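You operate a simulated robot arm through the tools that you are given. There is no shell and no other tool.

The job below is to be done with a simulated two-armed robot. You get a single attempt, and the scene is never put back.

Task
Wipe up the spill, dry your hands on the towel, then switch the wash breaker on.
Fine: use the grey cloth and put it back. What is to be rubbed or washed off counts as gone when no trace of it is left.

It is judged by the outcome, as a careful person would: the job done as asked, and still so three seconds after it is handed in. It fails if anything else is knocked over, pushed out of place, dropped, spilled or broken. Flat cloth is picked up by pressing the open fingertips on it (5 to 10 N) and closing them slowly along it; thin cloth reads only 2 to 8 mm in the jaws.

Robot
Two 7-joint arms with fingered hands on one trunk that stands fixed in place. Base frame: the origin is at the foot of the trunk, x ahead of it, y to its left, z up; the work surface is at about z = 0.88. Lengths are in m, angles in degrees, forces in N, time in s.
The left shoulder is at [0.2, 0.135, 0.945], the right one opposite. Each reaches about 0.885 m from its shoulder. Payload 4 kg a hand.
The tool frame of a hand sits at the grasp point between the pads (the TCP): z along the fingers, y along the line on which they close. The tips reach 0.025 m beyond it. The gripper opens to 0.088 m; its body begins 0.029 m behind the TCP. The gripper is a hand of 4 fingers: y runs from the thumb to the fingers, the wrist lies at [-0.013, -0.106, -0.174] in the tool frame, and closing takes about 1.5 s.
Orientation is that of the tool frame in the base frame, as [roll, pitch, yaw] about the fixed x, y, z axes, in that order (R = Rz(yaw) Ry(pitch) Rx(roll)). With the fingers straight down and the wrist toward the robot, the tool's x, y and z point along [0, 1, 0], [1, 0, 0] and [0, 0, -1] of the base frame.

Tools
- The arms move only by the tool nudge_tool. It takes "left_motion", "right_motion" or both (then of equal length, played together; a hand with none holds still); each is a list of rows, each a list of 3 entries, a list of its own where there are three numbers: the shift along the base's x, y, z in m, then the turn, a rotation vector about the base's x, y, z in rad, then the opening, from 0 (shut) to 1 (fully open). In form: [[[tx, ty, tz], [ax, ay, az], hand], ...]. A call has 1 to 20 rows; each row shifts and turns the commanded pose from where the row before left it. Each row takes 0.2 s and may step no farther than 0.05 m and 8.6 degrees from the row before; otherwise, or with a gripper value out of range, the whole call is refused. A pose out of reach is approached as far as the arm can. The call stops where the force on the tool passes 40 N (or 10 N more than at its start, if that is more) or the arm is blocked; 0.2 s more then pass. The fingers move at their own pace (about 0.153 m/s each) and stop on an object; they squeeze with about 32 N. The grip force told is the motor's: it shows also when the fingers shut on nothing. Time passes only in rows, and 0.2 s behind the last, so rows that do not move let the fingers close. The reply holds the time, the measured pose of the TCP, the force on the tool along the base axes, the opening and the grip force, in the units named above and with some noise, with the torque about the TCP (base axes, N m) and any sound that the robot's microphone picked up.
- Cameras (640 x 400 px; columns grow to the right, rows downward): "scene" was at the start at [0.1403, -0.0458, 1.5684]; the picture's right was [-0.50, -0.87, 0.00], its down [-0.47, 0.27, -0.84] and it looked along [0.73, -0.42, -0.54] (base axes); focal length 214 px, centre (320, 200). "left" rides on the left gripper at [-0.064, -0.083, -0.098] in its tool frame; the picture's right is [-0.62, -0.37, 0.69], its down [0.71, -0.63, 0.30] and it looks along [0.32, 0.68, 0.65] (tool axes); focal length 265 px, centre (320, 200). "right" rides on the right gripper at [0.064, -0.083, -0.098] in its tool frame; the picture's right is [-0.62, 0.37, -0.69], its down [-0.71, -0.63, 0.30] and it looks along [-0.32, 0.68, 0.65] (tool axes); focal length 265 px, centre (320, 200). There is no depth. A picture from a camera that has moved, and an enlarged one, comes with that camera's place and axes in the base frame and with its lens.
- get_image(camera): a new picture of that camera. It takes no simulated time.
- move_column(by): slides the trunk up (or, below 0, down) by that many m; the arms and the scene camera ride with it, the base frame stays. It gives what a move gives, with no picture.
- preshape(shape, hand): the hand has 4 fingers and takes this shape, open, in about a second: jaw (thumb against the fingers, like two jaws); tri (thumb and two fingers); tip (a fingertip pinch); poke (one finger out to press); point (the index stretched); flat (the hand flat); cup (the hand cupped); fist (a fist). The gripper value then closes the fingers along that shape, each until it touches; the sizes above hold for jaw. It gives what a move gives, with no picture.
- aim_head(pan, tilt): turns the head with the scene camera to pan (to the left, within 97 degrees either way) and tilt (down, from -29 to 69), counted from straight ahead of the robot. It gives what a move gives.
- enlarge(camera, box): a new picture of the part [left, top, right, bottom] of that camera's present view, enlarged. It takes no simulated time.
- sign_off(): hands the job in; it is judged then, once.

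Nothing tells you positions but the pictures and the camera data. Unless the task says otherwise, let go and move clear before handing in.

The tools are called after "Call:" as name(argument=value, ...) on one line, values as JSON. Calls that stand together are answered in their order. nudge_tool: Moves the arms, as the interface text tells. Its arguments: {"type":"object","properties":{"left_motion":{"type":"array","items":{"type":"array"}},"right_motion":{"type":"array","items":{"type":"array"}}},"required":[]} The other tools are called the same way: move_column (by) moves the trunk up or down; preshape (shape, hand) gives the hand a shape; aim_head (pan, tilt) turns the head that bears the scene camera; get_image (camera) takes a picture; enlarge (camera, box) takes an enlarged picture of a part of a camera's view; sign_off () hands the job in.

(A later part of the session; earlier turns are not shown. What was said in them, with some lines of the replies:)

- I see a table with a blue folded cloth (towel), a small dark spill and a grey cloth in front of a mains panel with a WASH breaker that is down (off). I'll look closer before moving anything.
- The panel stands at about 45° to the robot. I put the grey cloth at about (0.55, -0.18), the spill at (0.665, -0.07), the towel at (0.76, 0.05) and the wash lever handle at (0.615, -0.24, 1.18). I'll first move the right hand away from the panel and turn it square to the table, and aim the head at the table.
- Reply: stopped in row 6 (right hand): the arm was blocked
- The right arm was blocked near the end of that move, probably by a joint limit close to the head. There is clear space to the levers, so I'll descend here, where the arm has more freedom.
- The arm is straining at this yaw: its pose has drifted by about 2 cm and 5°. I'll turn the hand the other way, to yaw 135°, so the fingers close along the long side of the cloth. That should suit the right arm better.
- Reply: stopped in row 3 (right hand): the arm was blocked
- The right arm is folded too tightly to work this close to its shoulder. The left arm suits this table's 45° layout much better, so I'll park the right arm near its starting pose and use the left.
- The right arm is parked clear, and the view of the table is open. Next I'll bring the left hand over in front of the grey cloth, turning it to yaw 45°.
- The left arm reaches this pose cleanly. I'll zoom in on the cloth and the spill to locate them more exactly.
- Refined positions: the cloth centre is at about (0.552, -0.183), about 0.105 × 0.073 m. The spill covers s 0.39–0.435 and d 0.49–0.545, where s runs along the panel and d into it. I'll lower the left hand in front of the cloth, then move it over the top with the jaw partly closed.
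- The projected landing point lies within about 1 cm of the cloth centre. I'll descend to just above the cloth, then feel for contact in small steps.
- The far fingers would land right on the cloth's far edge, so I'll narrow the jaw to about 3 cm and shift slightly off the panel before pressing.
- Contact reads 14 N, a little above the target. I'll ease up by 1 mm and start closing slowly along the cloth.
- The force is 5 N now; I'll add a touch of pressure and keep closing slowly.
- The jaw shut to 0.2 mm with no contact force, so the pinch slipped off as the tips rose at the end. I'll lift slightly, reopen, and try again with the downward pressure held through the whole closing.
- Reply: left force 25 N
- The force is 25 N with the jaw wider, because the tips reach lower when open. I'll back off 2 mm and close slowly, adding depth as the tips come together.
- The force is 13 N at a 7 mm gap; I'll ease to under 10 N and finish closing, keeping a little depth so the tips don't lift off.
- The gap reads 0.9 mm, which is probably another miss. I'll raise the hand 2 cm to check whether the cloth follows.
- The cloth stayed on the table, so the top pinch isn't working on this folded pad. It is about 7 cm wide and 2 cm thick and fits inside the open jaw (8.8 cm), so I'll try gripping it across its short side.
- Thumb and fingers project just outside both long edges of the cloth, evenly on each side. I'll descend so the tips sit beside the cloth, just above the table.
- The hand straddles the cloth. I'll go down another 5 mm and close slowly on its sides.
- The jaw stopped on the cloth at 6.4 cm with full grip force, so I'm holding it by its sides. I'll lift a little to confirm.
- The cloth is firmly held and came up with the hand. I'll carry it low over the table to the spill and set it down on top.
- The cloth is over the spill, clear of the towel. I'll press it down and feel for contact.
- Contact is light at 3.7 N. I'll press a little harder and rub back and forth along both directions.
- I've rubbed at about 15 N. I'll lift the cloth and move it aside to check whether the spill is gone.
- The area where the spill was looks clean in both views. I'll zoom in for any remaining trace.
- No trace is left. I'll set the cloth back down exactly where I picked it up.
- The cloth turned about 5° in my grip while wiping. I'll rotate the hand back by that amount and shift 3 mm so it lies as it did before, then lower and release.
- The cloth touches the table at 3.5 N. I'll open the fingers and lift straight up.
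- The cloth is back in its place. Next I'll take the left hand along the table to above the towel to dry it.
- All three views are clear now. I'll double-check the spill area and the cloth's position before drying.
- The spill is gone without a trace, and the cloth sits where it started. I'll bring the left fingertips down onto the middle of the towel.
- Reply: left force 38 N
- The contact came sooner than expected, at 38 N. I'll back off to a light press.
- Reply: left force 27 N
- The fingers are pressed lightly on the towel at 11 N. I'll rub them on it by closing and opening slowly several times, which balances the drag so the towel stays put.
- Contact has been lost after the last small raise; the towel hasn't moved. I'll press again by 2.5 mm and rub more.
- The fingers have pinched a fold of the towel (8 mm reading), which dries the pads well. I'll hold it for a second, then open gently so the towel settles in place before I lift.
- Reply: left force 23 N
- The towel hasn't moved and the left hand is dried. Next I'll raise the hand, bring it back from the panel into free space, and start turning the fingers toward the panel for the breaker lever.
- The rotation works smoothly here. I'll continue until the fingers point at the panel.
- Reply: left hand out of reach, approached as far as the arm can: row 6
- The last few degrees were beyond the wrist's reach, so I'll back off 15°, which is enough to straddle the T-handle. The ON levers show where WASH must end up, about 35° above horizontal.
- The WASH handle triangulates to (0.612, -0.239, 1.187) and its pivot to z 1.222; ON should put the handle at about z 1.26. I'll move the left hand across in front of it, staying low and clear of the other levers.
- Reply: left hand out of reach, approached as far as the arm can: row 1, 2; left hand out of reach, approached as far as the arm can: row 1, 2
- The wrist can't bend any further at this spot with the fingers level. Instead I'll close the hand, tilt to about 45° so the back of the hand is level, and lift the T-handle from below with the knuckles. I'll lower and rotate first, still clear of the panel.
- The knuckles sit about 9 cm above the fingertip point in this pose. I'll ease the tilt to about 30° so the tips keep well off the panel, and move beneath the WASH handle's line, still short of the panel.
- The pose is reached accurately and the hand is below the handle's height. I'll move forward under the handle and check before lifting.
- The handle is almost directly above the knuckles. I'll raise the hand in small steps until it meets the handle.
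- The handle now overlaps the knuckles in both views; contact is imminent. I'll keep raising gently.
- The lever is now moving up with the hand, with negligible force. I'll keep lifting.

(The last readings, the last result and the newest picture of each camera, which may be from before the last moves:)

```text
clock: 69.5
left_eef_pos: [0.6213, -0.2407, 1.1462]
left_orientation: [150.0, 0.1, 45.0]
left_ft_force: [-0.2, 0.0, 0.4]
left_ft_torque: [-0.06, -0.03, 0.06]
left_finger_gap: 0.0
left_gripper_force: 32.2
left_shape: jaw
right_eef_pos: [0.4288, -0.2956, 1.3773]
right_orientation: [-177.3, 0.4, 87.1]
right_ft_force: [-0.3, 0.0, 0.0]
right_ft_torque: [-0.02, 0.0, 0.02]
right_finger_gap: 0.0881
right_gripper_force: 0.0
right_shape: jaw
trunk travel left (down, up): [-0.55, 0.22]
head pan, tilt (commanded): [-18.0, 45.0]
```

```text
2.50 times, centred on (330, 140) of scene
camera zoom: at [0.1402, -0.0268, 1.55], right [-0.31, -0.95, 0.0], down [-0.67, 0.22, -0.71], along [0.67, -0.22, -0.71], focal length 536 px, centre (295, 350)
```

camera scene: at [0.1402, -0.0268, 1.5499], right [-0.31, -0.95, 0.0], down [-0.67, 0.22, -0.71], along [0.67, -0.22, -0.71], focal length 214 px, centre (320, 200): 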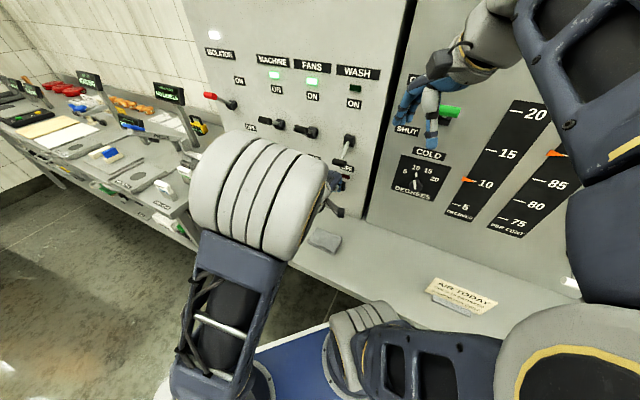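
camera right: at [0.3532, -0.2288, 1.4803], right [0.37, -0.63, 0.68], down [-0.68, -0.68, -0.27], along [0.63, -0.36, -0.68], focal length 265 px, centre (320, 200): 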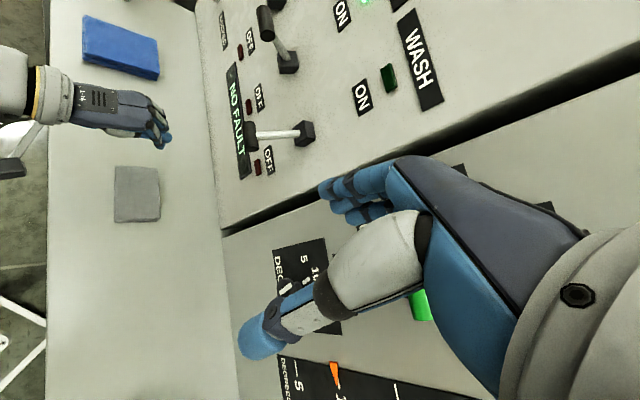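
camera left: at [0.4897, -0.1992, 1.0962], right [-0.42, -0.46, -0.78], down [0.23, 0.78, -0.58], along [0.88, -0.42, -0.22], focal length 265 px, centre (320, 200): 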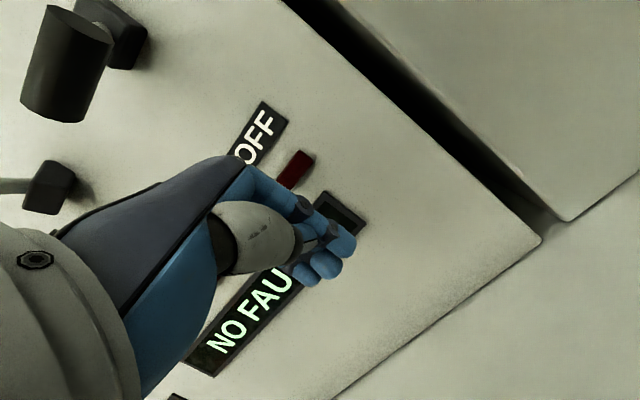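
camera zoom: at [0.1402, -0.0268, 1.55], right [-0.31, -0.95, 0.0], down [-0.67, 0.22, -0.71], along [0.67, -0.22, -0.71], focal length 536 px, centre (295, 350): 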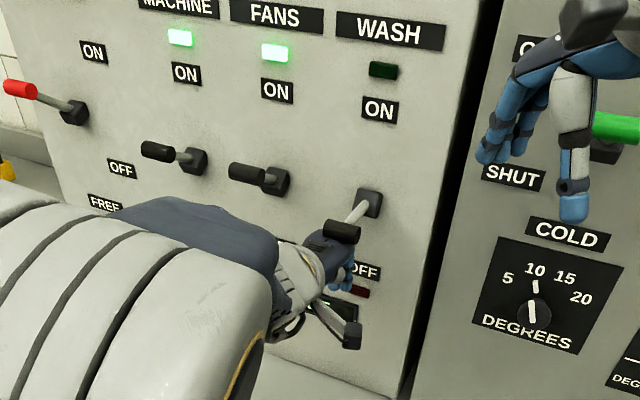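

The lever is near horizontal and riding on the back of the hand. I'll continue upward.

Call:
nudge_tool(left_motion=[[[0, 0, 0.008], [0, 0, 0], 0], [[0, 0, 0.008], [0, 0, 0], 0], [[0, 0, 0.008], [0, 0, 0], 0]])

Call:
enlarge(camera="right", box=[160, 60, 380, 200])

Call:
enlarge(camera="scene", box=[270, 60, 390, 220])

```text
clock: 70.3
left_eef_pos: [0.6203, -0.2399, 1.17]
left_orientation: [150.0, 0.0, 45.1]
left_ft_force: [-0.1, -0.1, -0.8]
left_ft_torque: [-0.01, 0.0, -0.04]
left_finger_gap: 0.0003
left_gripper_force: 31.5
left_shape: jaw
right_eef_pos: [0.4298, -0.297, 1.3783]
right_orientation: [-177.3, 0.4, 87.2]
right_ft_force: [-0.1, -0.3, 0.4]
right_ft_torque: [-0.03, 0.02, 0.01]
right_finger_gap: 0.0878
right_gripper_force: 0.0
right_shape: jaw
trunk travel left (down, up): [-0.55, 0.22]
head pan, tilt (commanded): [-18.0, 45.0]
```

```text
2.86 times, centred on (270, 130) of right
camera zoom: at [0.3532, -0.2289, 1.4803], right [0.37, -0.63, 0.68], down [-0.68, -0.68, -0.27], along [0.63, -0.36, -0.68], focal length 758 px, centre (463, 400)
```

zoom: 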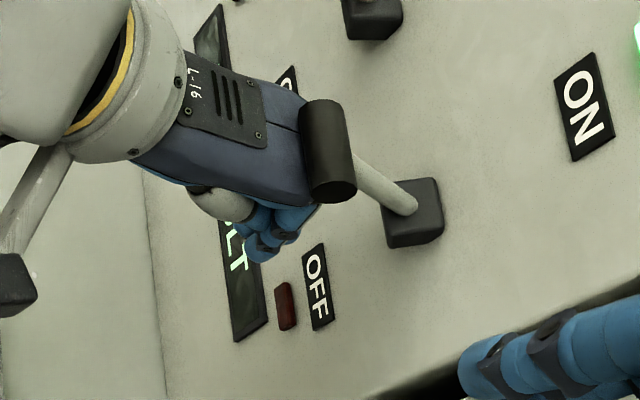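

```text
2.50 times, centred on (330, 140) of scene
camera zoom: at [0.1402, -0.0268, 1.55], right [-0.31, -0.95, 0.0], down [-0.67, 0.22, -0.71], along [0.67, -0.22, -0.71], focal length 536 px, centre (295, 350)
```

zoom: 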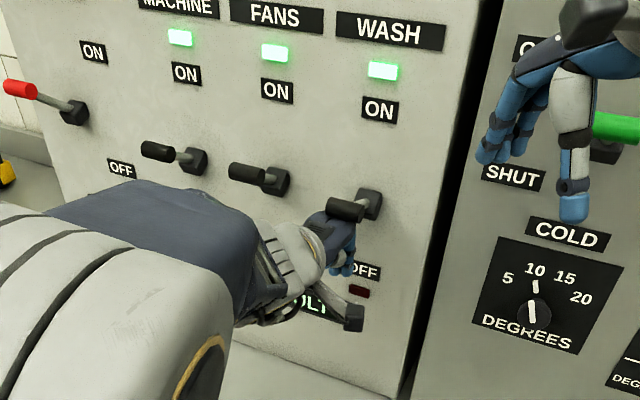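

The WASH lamp has turned green. The lever is still a little lower than its neighbours, so I'll push it up to its full ON position.

Call:
nudge_tool(left_motion=[[[0, 0, 0.006], [0, 0, 0], 0], [[0, 0, 0.006], [0, 0, 0], 0]])

Call:
enlarge(camera="scene", box=[270, 60, 390, 220])

Call:
enlarge(camera="right", box=[160, 60, 380, 200])

```text
clock: 70.9
left_eef_pos: [0.6204, -0.2395, 1.1811]
left_orientation: [150.1, 0.0, 45.0]
left_ft_force: [0.2, 0.2, -8.1]
left_ft_torque: [-0.15, 0.04, -0.01]
left_finger_gap: 0.0
left_gripper_force: 32.2
left_shape: jaw
right_eef_pos: [0.4291, -0.2971, 1.3773]
right_orientation: [-177.3, 0.3, 87.3]
right_ft_force: [-0.6, -0.3, 0.2]
right_ft_torque: [0.02, 0.0, -0.03]
right_finger_gap: 0.0878
right_gripper_force: 0.0
right_shape: jaw
trunk travel left (down, up): [-0.55, 0.22]
head pan, tilt (commanded): [-18.0, 45.0]
```

```text
2.50 times, centred on (330, 140) of scene
camera zoom: at [0.1403, -0.0268, 1.5497], right [-0.31, -0.95, 0.0], down [-0.67, 0.22, -0.71], along [0.67, -0.22, -0.71], focal length 536 px, centre (295, 350)
```

zoom: 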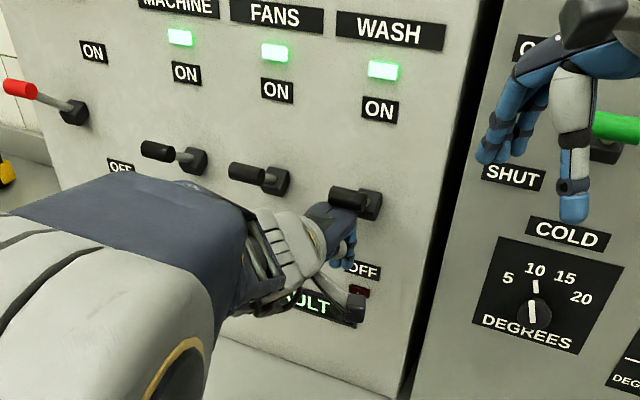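

```text
2.86 times, centred on (270, 130) of right
camera zoom: at [0.3534, -0.229, 1.4801], right [0.37, -0.63, 0.68], down [-0.68, -0.68, -0.27], along [0.63, -0.36, -0.68], focal length 758 px, centre (463, 400)
```

zoom: 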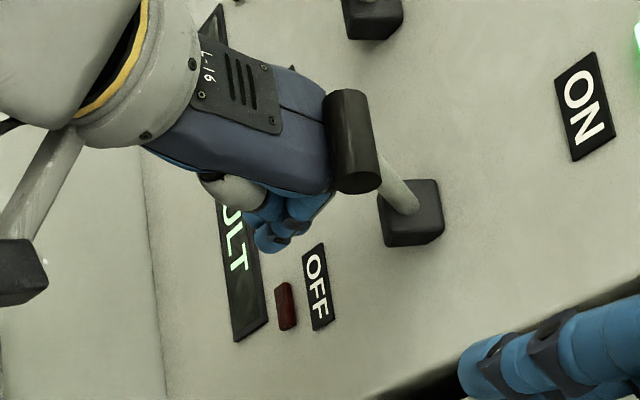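

The lever is against its upper stop (8 N) and the green WASH lamp is on. I'll lower the hand straight down away from it, then back off from the panel.

Call:
nudge_tool(left_motion=[[[0, 0, -0.01], [0, 0, 0], 0], [[0, 0, -0.015], [0, 0, 0], 0], [[0, 0, -0.02], [0, 0, 0], 0], [[0, 0, -0.02], [0, 0, 0], 0], [[-0.012, 0.012, -0.02], [0, 0, 0], 0], [[-0.02, 0.02, -0.01], [0, 0, 0], 0], [[-0.015, 0.025, 0], [0, 0, 0], 0]])

Call:
get_image(camera="scene")

Call:
enlarge(camera="right", box=[160, 0, 420, 200])

```text
clock: 72.5
left_eef_pos: [0.5725, -0.1838, 1.0888]
left_orientation: [150.0, -0.1, 45.1]
left_ft_force: [-0.1, -0.5, -0.6]
left_ft_torque: [-0.01, -0.04, -0.01]
left_finger_gap: 0.0002
left_gripper_force: 31.9
left_shape: jaw
right_eef_pos: [0.4286, -0.2962, 1.3779]
right_orientation: [-177.4, 0.4, 87.2]
right_ft_force: [0.1, 0.5, -0.5]
right_ft_torque: [0.01, 0.0, -0.02]
right_finger_gap: 0.0882
right_gripper_force: 0.1
right_shape: jaw
trunk travel left (down, up): [-0.55, 0.22]
head pan, tilt (commanded): [-18.0, 45.0]
```

```text
taken
camera scene: at [0.1402, -0.0269, 1.5499], right [-0.31, -0.95, 0.0], down [-0.67, 0.22, -0.71], along [0.67, -0.22, -0.71], focal length 214 px, centre (320, 200)
```

scene: 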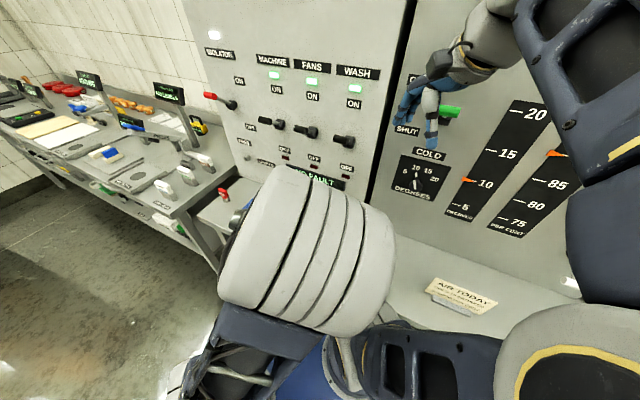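

```text
2.00 times, centred on (290, 100) of right
camera zoom: at [0.3533, -0.2291, 1.4803], right [0.37, -0.63, 0.68], down [-0.68, -0.68, -0.27], along [0.63, -0.36, -0.68], focal length 531 px, centre (380, 400)
```

zoom: 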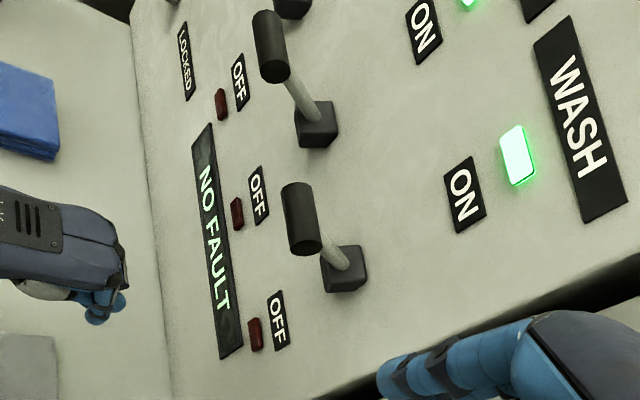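

WASH is on: the lamp is green and the lever matches its neighbours, with NO FAULT showing. I'll move the left arm clear to the left and do a final check of everything.

Call:
nudge_tool(left_motion=[[[-0.005, 0.025, 0.005], [0, 0, 0], 0], [[0, 0.035, 0.01], [0, 0, 0], 0], [[0, 0.035, 0.015], [0, 0, 0], 0.2], [[0, 0.035, 0.02], [0, 0, 0], 0.5], [[0, 0.035, 0.02], [0, 0, 0], 0.8], [[0, 0.035, 0.02], [0, 0, 0], 1], [[0.01, 0.035, 0.02], [0, 0, 0], 1], [[0.01, 0.035, 0.02], [0, 0, 0], 1]])

Call:
get_image(camera="scene")

Call:
enlarge(camera="scene", box=[200, 170, 380, 290])

Call:
get_image(camera="right")

```text
clock: 74.3
left_eef_pos: [0.5892, 0.0875, 1.2165]
left_orientation: [149.9, 0.0, 44.9]
left_ft_force: [0.0, -0.3, 0.2]
left_ft_torque: [0.02, -0.03, 0.0]
left_finger_gap: 0.0879
left_gripper_force: 0.1
left_shape: jaw
right_eef_pos: [0.4294, -0.2968, 1.3777]
right_orientation: [-177.3, 0.5, 87.1]
right_ft_force: [-0.7, 0.0, 0.2]
right_ft_torque: [0.03, 0.01, 0.05]
right_finger_gap: 0.0881
right_gripper_force: 0.0
right_shape: jaw
trunk travel left (down, up): [-0.55, 0.22]
head pan, tilt (commanded): [-18.0, 45.0]
```

```text
taken
camera scene: at [0.14, -0.0271, 1.5499], right [-0.31, -0.95, 0.0], down [-0.67, 0.22, -0.71], along [0.67, -0.22, -0.71], focal length 214 px, centre (320, 200)
```

scene: 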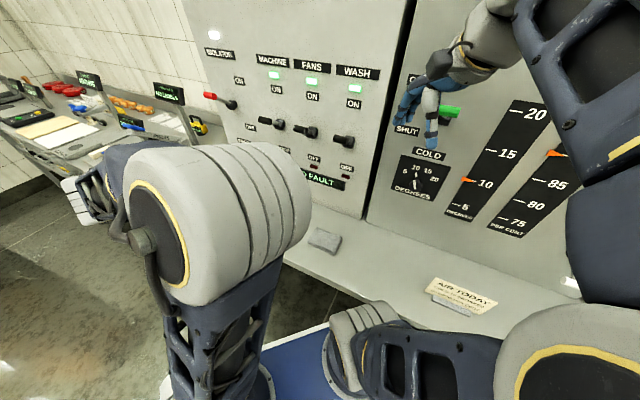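

```text
3.33 times, centred on (290, 230) of scene
camera zoom: at [0.14, -0.0271, 1.5499], right [-0.31, -0.95, 0.0], down [-0.67, 0.22, -0.71], along [0.67, -0.22, -0.71], focal length 715 px, centre (420, 100)
```

zoom: 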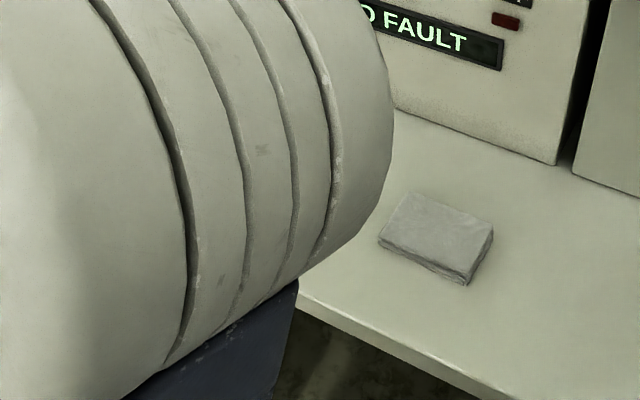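

```text
taken
camera right: at [0.3531, -0.2293, 1.4803], right [0.37, -0.63, 0.68], down [-0.68, -0.68, -0.27], along [0.63, -0.36, -0.68], focal length 265 px, centre (320, 200)
```

right: 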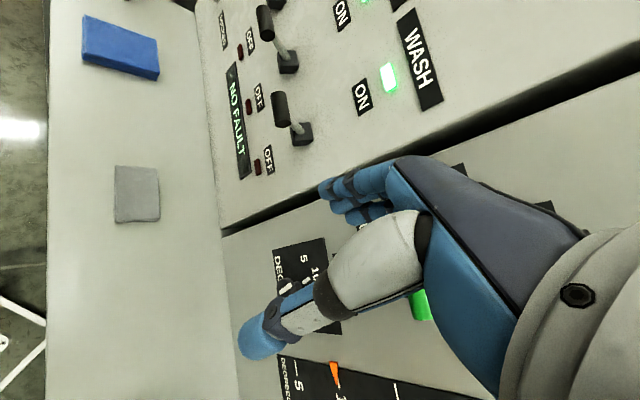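

Call:
get_image(camera="left")

Call:
enlarge(camera="right", box=[40, 0, 260, 230])

Call:
nudge_tool(left_motion=[[[-0.01, 0.04, 0.02], [0, 0, 0], 1], [[-0.01, 0.04, 0.03], [0, 0, 0], 1], [[0, 0.04, 0.03], [0, 0, 0], 1]])

Call:
get_image(camera="scene")

```text
taken
camera left: at [0.4577, 0.128, 1.2601], right [-0.42, -0.46, -0.78], down [0.23, 0.78, -0.58], along [0.88, -0.42, -0.23], focal length 265 px, centre (320, 200)
```

left: 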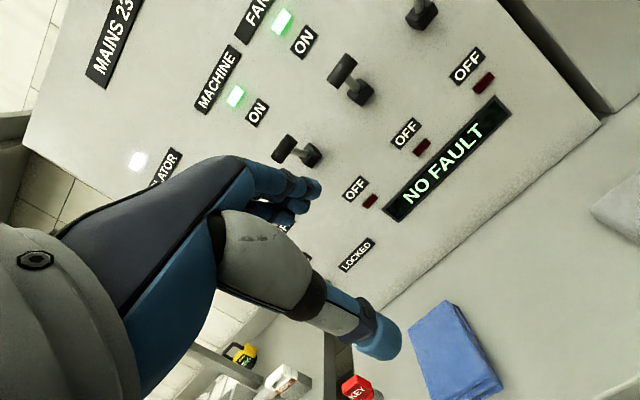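

```text
1.74 times, centred on (150, 115) of right
camera zoom: at [0.3531, -0.2293, 1.4803], right [0.37, -0.63, 0.68], down [-0.68, -0.68, -0.27], along [0.63, -0.36, -0.68], focal length 462 px, centre (616, 348)
```

zoom: 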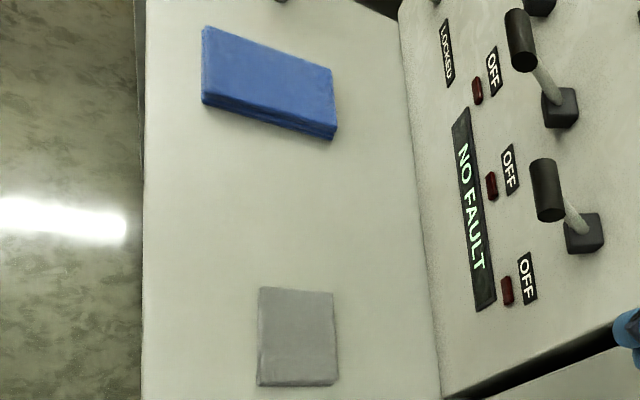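

```text
refused: row 2 steps farther than a row can; nothing moved
```

```text
taken
camera scene: at [0.14, -0.0271, 1.5499], right [-0.31, -0.95, 0.0], down [-0.67, 0.22, -0.71], along [0.67, -0.22, -0.71], focal length 214 px, centre (320, 200)
```

scene: 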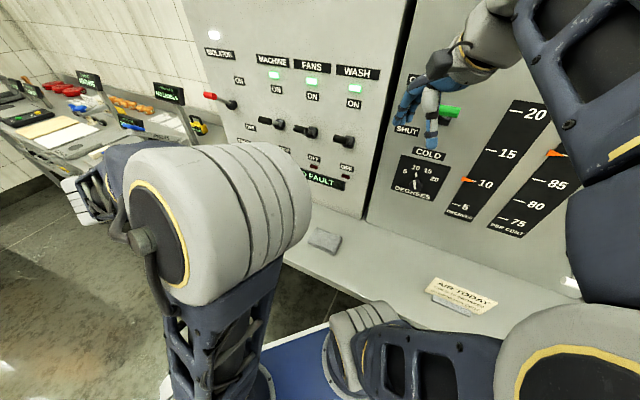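

The table is clean, and the grey cloth and towel are in their places with the key undisturbed. WASH is on with its green lamp lit, and both hands are empty and clear, so I'm handing in. The last small extra move was refused as too large a step, and it isn't needed.

Call:
sign_off()

```text
The job is handed in.
```

The spill is wiped up, the grey cloth is back in its place, and the wash breaker is on. I handed the job in with the WASH lamp green and the panel still showing NO FAULT.

- **Spill:** I wiped it with the grey cloth, and close-up pictures afterwards showed no trace left. The cloth turned about 5° in my grip, so I corrected that before setting it down; it lies where it started to within a few millimetres.
- **Drying:** Only the left hand touched the cloth, so only the left hand was dried. I pressed and rubbed its fingers on the towel and pinched a fold of it. The first press on the towel reached 38 N before I backed off. The towel did not move.
- **Breaker:** I lifted the WASH lever from below with the back of the left hand until it reached its upper stop, level with the other two. The hand could not reach with its fingers level, so it did not grip the handle.

Nothing else was moved or knocked. Both hands were empty and clear of everything when I handed in.
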